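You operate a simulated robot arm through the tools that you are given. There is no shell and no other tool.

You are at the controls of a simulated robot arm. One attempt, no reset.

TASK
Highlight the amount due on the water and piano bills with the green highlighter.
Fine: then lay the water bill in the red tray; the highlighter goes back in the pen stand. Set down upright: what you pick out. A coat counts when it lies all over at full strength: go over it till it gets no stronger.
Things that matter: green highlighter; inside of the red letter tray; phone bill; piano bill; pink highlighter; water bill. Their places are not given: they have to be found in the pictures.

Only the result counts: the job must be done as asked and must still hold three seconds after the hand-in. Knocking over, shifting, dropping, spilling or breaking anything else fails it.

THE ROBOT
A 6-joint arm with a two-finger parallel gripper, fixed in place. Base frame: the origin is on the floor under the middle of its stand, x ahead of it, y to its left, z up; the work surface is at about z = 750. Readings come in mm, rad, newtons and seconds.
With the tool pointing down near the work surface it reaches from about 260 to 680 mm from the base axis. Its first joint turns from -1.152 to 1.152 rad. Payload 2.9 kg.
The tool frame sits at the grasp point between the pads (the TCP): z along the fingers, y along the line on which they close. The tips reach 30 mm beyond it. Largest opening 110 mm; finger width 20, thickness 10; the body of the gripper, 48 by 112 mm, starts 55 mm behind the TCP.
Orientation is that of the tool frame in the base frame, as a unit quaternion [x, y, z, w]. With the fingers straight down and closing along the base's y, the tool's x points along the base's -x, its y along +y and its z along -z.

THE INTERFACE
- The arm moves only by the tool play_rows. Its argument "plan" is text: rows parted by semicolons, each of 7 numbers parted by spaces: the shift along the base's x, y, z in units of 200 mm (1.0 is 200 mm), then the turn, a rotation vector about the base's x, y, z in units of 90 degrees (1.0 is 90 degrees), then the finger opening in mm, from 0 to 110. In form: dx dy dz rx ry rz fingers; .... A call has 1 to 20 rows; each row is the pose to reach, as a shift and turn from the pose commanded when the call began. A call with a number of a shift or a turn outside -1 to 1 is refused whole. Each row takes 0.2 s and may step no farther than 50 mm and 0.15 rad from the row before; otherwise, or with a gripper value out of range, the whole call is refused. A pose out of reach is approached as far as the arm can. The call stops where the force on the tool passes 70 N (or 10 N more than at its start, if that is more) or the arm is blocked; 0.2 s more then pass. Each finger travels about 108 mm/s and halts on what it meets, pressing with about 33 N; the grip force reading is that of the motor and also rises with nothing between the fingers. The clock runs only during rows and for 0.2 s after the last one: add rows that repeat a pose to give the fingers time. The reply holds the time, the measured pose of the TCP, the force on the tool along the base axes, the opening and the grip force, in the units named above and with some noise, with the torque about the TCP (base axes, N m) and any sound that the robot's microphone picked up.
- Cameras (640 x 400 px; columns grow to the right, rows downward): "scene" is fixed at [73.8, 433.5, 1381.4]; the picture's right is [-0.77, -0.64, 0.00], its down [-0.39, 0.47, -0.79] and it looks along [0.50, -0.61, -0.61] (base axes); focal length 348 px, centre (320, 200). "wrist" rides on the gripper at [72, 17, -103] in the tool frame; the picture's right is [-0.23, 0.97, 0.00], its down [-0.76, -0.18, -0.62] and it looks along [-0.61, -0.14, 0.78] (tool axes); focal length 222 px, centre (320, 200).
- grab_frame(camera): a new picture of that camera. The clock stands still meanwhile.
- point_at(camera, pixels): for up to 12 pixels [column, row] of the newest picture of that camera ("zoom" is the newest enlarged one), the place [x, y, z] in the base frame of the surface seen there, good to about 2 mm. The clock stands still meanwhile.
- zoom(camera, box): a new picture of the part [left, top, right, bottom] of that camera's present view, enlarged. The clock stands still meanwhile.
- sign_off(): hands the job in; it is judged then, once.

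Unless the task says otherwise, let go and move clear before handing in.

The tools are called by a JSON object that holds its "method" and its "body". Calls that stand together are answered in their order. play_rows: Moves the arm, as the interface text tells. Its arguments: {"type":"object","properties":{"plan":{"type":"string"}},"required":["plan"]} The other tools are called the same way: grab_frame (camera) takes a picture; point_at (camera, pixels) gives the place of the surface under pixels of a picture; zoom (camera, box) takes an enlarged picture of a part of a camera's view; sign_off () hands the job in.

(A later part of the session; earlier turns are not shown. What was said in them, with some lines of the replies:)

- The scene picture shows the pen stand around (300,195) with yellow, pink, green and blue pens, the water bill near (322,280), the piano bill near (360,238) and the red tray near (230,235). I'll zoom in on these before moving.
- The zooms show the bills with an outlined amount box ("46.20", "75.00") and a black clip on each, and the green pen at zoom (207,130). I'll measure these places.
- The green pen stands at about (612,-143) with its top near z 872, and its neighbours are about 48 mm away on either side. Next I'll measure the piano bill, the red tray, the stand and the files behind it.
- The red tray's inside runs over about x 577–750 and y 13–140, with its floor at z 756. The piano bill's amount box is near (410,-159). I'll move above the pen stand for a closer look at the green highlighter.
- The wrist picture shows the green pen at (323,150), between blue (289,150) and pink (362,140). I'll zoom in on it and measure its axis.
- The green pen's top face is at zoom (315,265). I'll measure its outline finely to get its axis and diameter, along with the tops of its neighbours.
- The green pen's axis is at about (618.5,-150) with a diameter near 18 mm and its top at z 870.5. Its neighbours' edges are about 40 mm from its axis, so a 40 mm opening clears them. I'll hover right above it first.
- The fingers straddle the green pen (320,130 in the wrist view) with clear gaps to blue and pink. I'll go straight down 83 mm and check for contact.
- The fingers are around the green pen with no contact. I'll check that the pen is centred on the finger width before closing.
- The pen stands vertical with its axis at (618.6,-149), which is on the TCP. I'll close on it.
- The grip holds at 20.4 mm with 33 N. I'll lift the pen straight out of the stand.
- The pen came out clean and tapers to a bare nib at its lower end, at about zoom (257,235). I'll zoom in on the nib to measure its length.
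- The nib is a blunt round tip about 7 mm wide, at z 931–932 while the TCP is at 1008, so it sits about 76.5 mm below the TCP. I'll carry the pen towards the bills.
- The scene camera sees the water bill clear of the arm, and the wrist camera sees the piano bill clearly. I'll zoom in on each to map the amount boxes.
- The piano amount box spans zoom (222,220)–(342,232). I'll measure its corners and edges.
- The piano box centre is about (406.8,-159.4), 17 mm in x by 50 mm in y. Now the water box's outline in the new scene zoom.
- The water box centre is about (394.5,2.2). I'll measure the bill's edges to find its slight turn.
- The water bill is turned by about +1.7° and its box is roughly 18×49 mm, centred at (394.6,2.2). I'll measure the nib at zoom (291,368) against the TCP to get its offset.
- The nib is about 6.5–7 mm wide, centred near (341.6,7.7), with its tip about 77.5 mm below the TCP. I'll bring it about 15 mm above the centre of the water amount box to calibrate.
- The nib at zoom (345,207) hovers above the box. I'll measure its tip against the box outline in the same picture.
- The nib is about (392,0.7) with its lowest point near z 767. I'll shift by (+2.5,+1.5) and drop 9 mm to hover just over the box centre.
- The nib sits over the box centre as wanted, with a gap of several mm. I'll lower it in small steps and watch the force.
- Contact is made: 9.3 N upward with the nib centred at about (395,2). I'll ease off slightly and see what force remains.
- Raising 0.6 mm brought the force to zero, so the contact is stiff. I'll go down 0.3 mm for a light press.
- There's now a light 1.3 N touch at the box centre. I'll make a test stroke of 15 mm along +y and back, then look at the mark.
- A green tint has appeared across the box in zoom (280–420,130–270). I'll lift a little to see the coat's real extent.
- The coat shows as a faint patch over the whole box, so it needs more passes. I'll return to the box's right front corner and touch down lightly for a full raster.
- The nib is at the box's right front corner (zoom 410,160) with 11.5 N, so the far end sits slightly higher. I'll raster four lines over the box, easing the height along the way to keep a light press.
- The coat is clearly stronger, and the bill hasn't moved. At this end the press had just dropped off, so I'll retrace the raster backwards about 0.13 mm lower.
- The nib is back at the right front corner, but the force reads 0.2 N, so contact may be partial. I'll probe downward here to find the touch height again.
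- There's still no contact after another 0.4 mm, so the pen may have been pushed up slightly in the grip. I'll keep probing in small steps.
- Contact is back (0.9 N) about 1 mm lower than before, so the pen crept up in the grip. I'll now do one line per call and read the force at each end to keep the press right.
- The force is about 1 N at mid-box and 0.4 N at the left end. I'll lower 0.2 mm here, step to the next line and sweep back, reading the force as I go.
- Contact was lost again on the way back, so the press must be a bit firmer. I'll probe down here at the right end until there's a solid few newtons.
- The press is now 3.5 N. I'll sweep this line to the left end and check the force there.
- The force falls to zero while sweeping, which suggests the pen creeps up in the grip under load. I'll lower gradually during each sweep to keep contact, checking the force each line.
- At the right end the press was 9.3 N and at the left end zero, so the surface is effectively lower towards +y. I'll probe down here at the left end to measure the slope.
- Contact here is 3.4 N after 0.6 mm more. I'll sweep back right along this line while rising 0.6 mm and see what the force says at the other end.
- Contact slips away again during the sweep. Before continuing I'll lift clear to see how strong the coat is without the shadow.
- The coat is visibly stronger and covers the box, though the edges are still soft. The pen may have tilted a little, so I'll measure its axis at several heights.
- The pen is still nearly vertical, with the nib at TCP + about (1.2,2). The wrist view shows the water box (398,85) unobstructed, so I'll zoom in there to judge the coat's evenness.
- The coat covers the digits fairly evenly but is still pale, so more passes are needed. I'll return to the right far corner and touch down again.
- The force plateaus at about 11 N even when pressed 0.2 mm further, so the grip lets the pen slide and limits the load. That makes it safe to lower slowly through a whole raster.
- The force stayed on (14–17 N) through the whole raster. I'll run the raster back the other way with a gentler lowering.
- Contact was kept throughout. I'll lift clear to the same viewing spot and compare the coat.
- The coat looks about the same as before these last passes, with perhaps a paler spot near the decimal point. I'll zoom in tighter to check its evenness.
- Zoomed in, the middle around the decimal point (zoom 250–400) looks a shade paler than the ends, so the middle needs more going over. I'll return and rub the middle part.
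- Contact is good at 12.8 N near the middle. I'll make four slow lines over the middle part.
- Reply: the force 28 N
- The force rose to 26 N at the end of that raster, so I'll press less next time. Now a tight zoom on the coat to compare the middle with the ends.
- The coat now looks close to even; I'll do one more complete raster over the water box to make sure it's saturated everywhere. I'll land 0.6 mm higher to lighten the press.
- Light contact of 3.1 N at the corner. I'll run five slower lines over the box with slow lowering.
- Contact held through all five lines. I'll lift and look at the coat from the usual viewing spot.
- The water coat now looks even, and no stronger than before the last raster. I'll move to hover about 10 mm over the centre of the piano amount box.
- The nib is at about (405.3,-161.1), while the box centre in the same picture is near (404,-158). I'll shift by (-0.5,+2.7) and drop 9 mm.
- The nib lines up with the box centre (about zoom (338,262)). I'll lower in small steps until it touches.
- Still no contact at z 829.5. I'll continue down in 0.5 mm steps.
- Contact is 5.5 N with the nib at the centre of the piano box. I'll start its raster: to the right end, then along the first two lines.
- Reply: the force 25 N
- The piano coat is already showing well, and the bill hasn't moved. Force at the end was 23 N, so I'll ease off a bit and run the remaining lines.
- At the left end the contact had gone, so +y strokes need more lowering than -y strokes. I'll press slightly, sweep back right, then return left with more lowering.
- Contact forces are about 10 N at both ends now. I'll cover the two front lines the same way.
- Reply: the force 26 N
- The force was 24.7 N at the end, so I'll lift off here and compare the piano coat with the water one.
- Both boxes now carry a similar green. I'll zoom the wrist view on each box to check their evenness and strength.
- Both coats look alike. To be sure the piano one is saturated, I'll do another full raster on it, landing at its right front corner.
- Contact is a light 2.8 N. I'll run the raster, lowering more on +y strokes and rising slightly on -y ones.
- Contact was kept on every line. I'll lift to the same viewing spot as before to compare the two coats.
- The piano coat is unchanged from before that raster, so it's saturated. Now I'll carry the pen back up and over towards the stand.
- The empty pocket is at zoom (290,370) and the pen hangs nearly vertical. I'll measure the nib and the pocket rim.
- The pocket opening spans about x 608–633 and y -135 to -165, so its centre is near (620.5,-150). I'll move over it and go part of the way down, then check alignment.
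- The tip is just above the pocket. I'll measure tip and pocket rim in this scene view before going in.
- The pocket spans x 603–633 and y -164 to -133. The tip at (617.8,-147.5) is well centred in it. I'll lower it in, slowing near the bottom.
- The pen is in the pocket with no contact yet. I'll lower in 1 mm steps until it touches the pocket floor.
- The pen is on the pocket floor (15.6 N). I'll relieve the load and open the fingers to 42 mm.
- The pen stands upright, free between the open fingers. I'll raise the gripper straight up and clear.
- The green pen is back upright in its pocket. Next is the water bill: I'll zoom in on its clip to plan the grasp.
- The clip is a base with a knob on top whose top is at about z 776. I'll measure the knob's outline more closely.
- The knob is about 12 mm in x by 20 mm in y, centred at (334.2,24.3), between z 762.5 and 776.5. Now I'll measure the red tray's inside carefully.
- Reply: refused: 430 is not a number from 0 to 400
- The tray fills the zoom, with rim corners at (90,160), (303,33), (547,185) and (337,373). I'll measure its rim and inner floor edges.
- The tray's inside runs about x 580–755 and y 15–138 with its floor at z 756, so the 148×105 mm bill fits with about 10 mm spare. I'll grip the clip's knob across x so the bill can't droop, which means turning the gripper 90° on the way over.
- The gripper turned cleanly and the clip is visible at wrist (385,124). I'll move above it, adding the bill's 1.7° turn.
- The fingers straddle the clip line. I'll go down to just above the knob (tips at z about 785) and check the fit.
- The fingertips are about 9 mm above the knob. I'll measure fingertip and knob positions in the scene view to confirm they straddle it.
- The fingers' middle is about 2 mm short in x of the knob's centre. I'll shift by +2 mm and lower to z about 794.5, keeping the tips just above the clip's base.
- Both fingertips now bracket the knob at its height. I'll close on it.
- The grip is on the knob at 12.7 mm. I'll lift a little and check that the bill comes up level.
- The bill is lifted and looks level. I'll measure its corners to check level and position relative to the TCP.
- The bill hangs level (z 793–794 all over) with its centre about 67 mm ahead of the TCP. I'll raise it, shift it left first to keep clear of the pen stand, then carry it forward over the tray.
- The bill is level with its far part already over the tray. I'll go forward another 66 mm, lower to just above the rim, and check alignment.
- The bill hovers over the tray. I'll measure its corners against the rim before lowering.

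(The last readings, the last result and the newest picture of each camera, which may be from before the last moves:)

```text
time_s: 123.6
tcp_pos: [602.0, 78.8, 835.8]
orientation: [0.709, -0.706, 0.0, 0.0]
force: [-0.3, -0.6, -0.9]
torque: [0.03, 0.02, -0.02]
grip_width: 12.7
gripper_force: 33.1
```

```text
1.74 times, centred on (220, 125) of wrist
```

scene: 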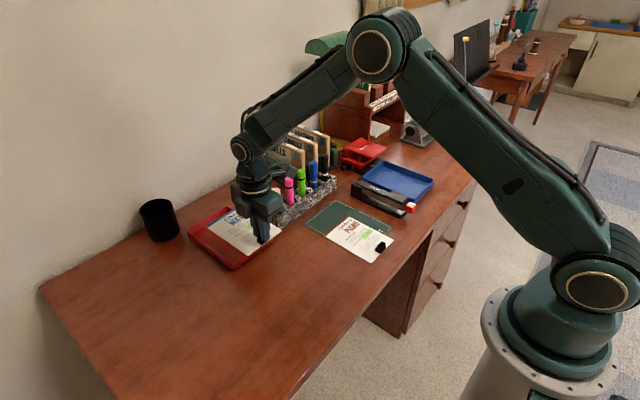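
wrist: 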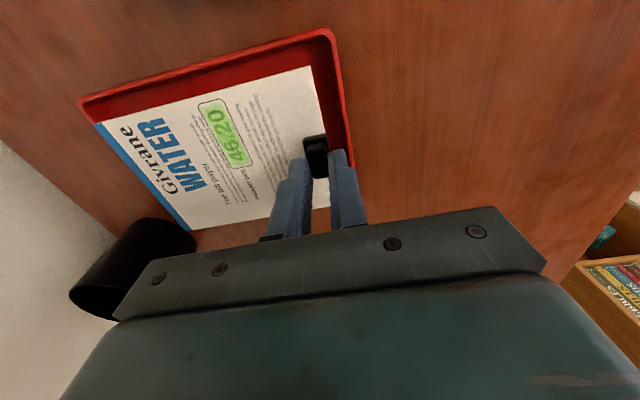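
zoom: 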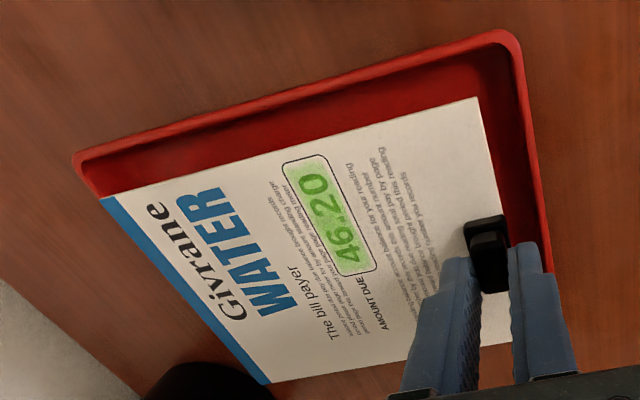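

The bill spans x 593–741 and y about 23.5–127.7, well inside the tray walls (580–755, 15–138). I'll lower it to about 2 mm above the floor.

{"method": "play_rows", "body": {"plan": "0 0 -0.05 0 0 0 3; 0 0 -0.1 0 0 0 3; 0 0 -0.14 0 0 0 3; 0 0 -0.15 0 0 0 3; 0 0 -0.15 0 0 0 3"}}

{"method": "play_rows", "body": {"plan": "0 0 -0.005 0 0 0 3; 0 0 -0.005 0 0 0 3"}}

{"method": "zoom", "body": {"camera": "scene", "box": [175, 185, 295, 285]}}

```text
time_s: 124.8
tcp_pos: [600.8, 78.4, 805.1]
orientation: [0.708, -0.706, 0.0, 0.001]
force: [-0.6, -0.1, -0.7]
torque: [0.01, 0.02, 0.01]
grip_width: 12.9
gripper_force: 32.9
```

```text
time_s: 125.4
tcp_pos: [602.0, 77.8, 804.6]
orientation: [0.708, -0.706, 0.0, 0.0]
force: [0.1, -0.4, -0.5]
torque: [-0.01, 0.06, -0.02]
grip_width: 13.1
gripper_force: 33.2
```

```text
4.00 times, centred on (235, 235) of scene
```

zoom: 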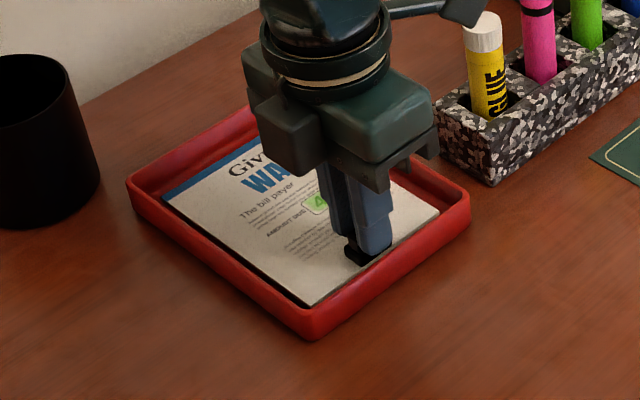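

The bill is inside the walls and close to the floor, with no contact yet. I'll continue in 1 mm steps until it touches.

{"method": "play_rows", "body": {"plan": "0 0 -0.005 0 0 0 3; 0 0 -0.005 0 0 0 3"}}

{"method": "play_rows", "body": {"plan": "0 0 -0.005 0 0 0 3; 0 0 -0.005 0 0 0 3"}}

{"method": "point_at", "body": {"camera": "scene", "pixels": [[252, 256], [222, 236], [230, 246]]}}

```text
time_s: 126.0
tcp_pos: [601.5, 77.0, 804.0]
orientation: [0.709, -0.706, 0.0, 0.001]
force: [0.7, -0.5, -0.3]
torque: [0.04, 0.04, -0.01]
grip_width: 13.0
gripper_force: 32.7
```

```text
time_s: 126.6
tcp_pos: [601.5, 77.7, 803.3]
orientation: [0.708, -0.706, 0.0, 0.0]
force: [-0.3, 0.4, -0.3]
torque: [0.01, 0.02, 0.02]
grip_width: 12.8
gripper_force: 33.0
```

```text
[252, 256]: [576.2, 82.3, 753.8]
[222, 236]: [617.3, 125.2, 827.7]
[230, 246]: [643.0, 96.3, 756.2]
```

Still no contact at z 803.3. I'll check the bill's height in a new view.

{"method": "zoom", "body": {"camera": "scene", "box": [175, 185, 295, 285]}}

{"method": "point_at", "body": {"camera": "zoom", "pixels": [[166, 198], [310, 302], [435, 212], [235, 245], [300, 280], [240, 190], [400, 230], [180, 190]]}}

```text
4.00 times, centred on (235, 235) of scene
```

zoom: 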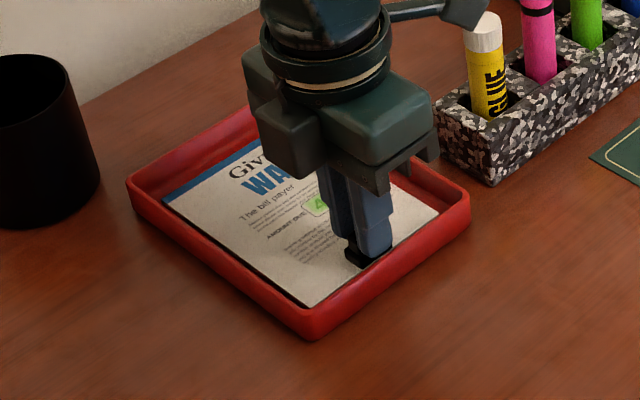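

```text
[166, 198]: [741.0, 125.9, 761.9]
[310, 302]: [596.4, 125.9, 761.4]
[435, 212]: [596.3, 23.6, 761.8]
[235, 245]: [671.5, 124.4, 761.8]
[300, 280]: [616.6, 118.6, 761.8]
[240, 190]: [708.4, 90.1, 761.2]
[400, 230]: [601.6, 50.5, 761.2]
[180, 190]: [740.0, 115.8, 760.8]
```

The bill's top is at about z 761.5, so about 1 mm remains. I'll go down in 0.5 mm steps.

{"method": "play_rows", "body": {"plan": "0 0 -0.003 0 0 0 3; 0 0 -0.003 0 0 0 3"}}

{"method": "play_rows", "body": {"plan": "0 0 -0.003 0 0 0 3; 0 0 -0.003 0 0 0 3"}}

{"method": "play_rows", "body": {"plan": "0 0 -0.003 0 0 0 3; 0 0 -0.003 0 0 0 3"}}

```text
time_s: 127.2
tcp_pos: [600.5, 77.5, 802.2]
orientation: [0.708, -0.706, 0.0, 0.0]
force: [-0.6, 0.1, -1.1]
torque: [-0.01, 0.02, 0.0]
grip_width: 12.8
gripper_force: 33.2
```

```text
time_s: 127.8
tcp_pos: [601.7, 80.1, 800.1]
orientation: [0.708, -0.706, 0.0, 0.0]
force: [-0.2, 0.3, -0.1]
torque: [0.0, 0.03, -0.01]
grip_width: 12.9
gripper_force: 32.8
```

```text
time_s: 128.4
tcp_pos: [602.0, 77.2, 800.6]
orientation: [0.709, -0.706, 0.0, 0.0]
force: [-0.6, 0.4, -0.2]
torque: [-0.05, -0.02, 0.04]
grip_width: 12.9
gripper_force: 33.5
```

{"method": "play_rows", "body": {"plan": "0 0 -0.003 0 0 0 3; 0 0 -0.003 0 0 0 3"}}

{"method": "play_rows", "body": {"plan": "0 0 -0.003 0 0 0 3; 0 0 -0.003 0 0 0 3"}}

{"method": "zoom", "body": {"camera": "scene", "box": [175, 185, 295, 285]}}

{"method": "point_at", "body": {"camera": "zoom", "pixels": [[168, 199], [310, 303], [433, 213], [235, 246], [300, 281], [240, 191], [400, 231], [180, 191]]}}

```text
time_s: 129.0
tcp_pos: [601.9, 77.6, 801.1]
orientation: [0.708, -0.706, 0.0, 0.0]
force: [-1.4, -0.7, 4.0]
torque: [-0.02, 0.03, 0.02]
grip_width: 12.8
gripper_force: 32.8
```

```text
time_s: 129.6
tcp_pos: [602.9, 78.2, 801.5]
orientation: [0.708, -0.706, 0.001, 0.0]
force: [-5.3, -1.0, 13.4]
torque: [0.06, 0.14, 0.01]
grip_width: 13.1
gripper_force: 32.6
```

```text
4.00 times, centred on (235, 235) of scene
```

zoom: 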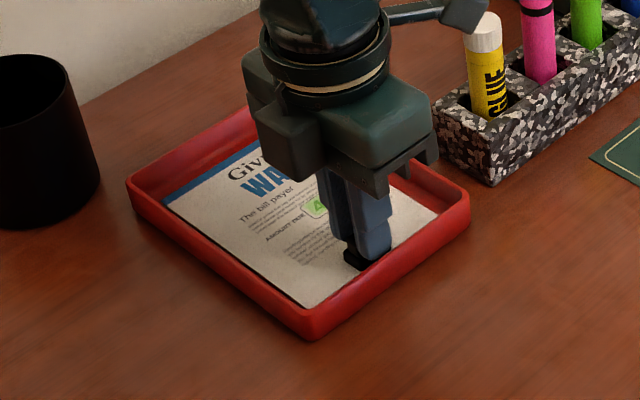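

```text
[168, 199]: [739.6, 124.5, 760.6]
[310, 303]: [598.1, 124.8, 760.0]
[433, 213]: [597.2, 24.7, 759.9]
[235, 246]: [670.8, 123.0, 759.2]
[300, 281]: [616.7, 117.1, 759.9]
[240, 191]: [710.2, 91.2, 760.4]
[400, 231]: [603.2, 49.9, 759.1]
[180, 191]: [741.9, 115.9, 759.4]
```

The bill rests flat on the tray floor (13 N contact, top at z 760 all over). I'll relieve the load and open only to 17 mm so the front finger stays clear of the tray wall, then rise.

{"method": "play_rows", "body": {"plan": "0 0 0.003 0 0 0 6; 0 0 0.003 0 0 0 13; 0 0 0.003 0 0 0 17; 0 0 0.003 0 0 0 17; 0 0 0.003 0 0 0 17"}}

{"method": "zoom", "body": {"camera": "scene", "box": [235, 215, 285, 265]}}

{"method": "grab_frame", "body": {"camera": "wrist"}}

{"method": "zoom", "body": {"camera": "wrist", "box": [240, 100, 400, 220]}}

```text
time_s: 130.8
tcp_pos: [600.9, 79.6, 800.2]
orientation: [0.708, -0.706, 0.0, 0.001]
force: [0.9, -0.6, 0.1]
torque: [0.05, 0.0, 0.05]
grip_width: 17.1
gripper_force: 0.2
```

```text
8.00 times, centred on (260, 240) of scene
```

zoom: 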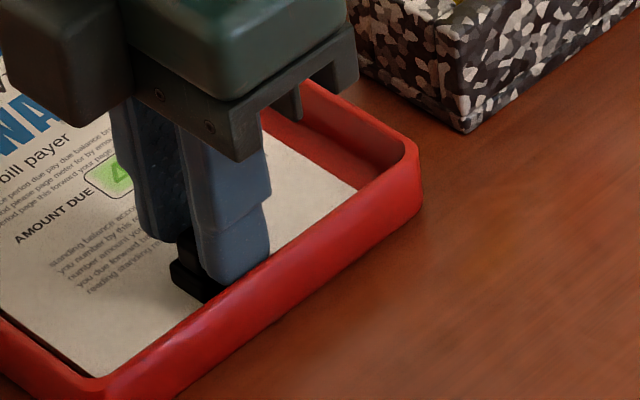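

```text
taken
```

wrist: 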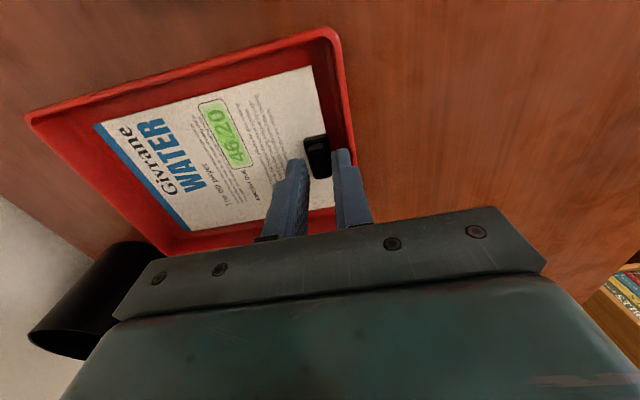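

```text
3.33 times, centred on (320, 160) of wrist
```

zoom: 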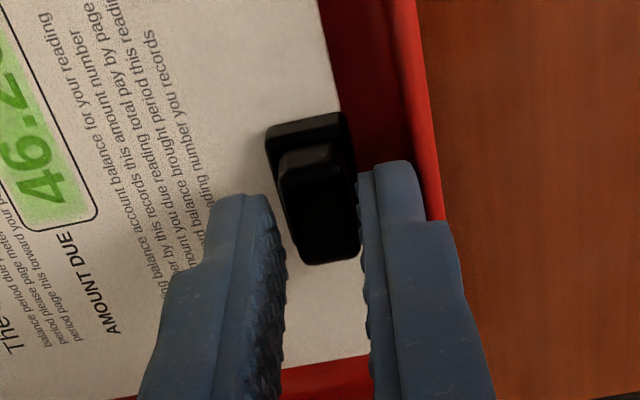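

The knob is free and both fingers are clear of it and the wall. I'll rise straight up.

{"method": "play_rows", "body": {"plan": "0 0 0.02 0 0 0 17; 0 0 0.06 0 0 0 17; 0 0 0.14 0 0 0 17; 0 0 0.3 0 0 0 17; 0 0 0.5 0 0 0 17; 0 0 0.7 0 0 0 17; 0 0 0.85 0 0 0 17; 0 0 0.85 0 0 0 17"}}

{"method": "grab_frame", "body": {"camera": "scene"}}

{"method": "zoom", "body": {"camera": "scene", "box": [175, 185, 295, 285]}}

{"method": "grab_frame", "body": {"camera": "wrist"}}

```text
time_s: 132.6
tcp_pos: [602.5, 79.0, 970.5]
orientation: [0.708, -0.706, 0.0, 0.001]
force: [-0.1, 0.3, 0.5]
torque: [0.01, 0.0, 0.01]
grip_width: 17.1
gripper_force: 0.1
```

```text
taken
```

scene: 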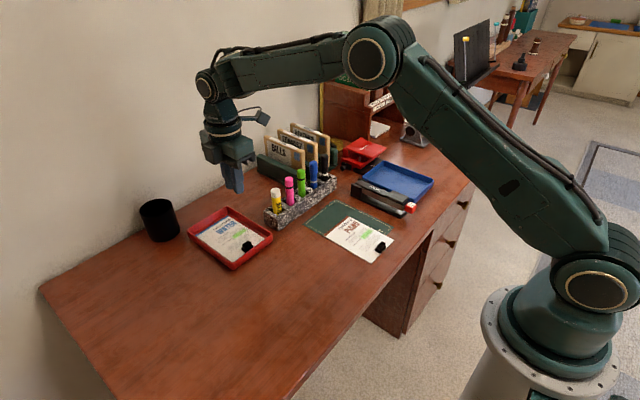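

```text
4.00 times, centred on (235, 235) of scene
```

zoom: 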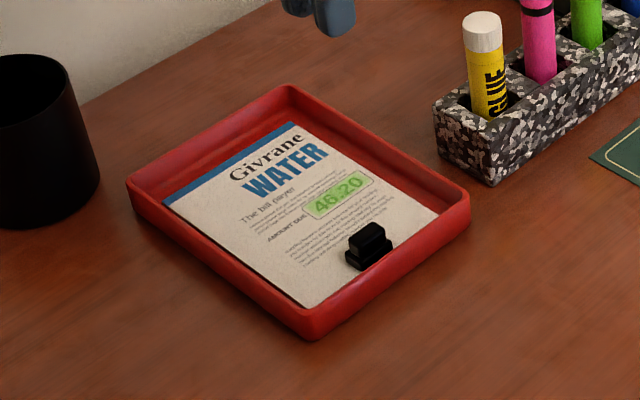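

```text
taken
```

wrist: 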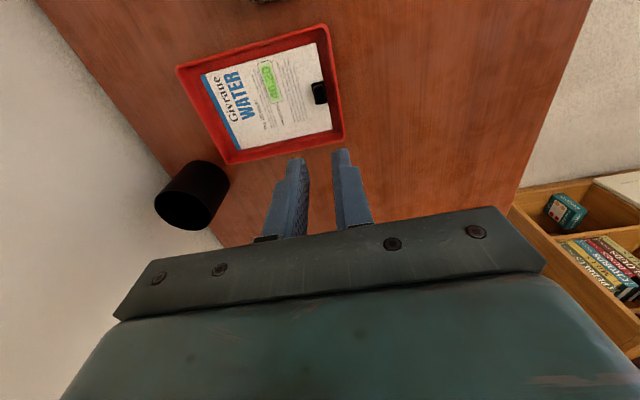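

The water bill lies flat inside the red tray and the arm is clear. I'll take a last close look at both coats and the pen stand.

{"method": "zoom", "body": {"camera": "wrist", "box": [240, 50, 310, 110]}}

{"method": "zoom", "body": {"camera": "scene", "box": [245, 222, 275, 245]}}

{"method": "zoom", "body": {"camera": "scene", "box": [350, 215, 380, 245]}}

{"method": "zoom", "body": {"camera": "scene", "box": [260, 150, 410, 260]}}

```text
6.67 times, centred on (275, 80) of wrist
```

zoom: 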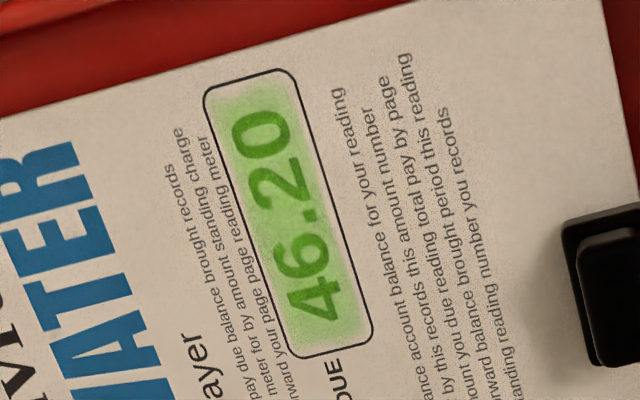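

```text
16.00 times, centred on (260, 234) of scene
```

zoom: 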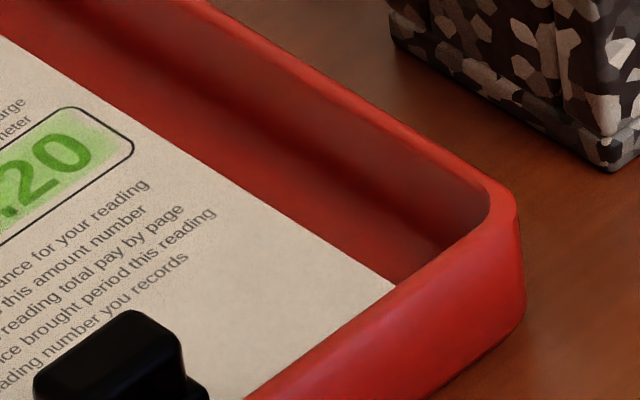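

```text
13.33 times, centred on (365, 230) of scene
```

zoom: 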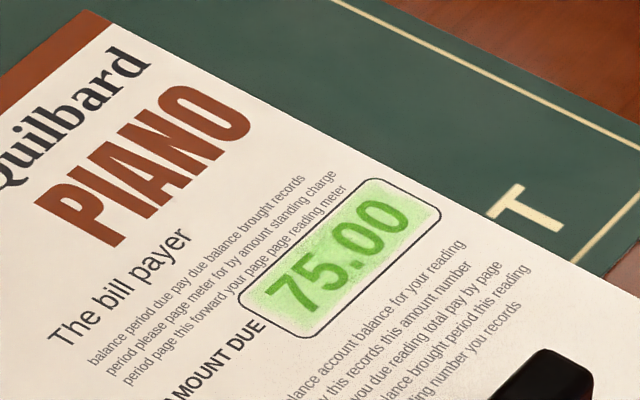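

```text
3.64 times, centred on (335, 205) of scene
```

zoom: 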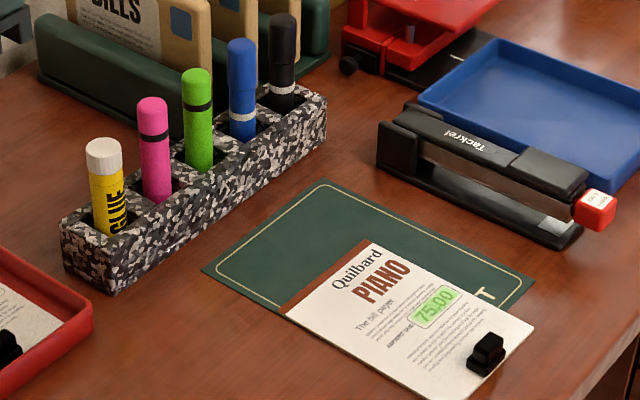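

Both amount boxes are evenly green and the last passes made neither stronger. The green highlighter stands upright in its pocket, the water bill lies flat in the red tray, and the gripper is open and clear. I'm handing in.

{"method": "sign_off", "body": {}}

```text
The job is handed in.
```

The job is handed in. In the last pictures everything looked as you asked, but I haven't seen the verdict.

- **Highlighting:** The amount due is green on both bills, water (46.20) and piano (75.00). I went over each box until another full pass made no visible difference. I judged that by eye from the pictures.
- **Water bill:** It lies flat in the red tray, with clear space to the walls on every side.
- **Green highlighter:** It's back upright in its own pocket in the pen stand.
- **Everything else:** Nothing was knocked over or dropped. The piano bill moved by less than a millimetre under the pen, and the water bill moved about as little before I lifted it.

The phone bill never came into view, so I left it alone. The gripper was open and well clear at hand-in.
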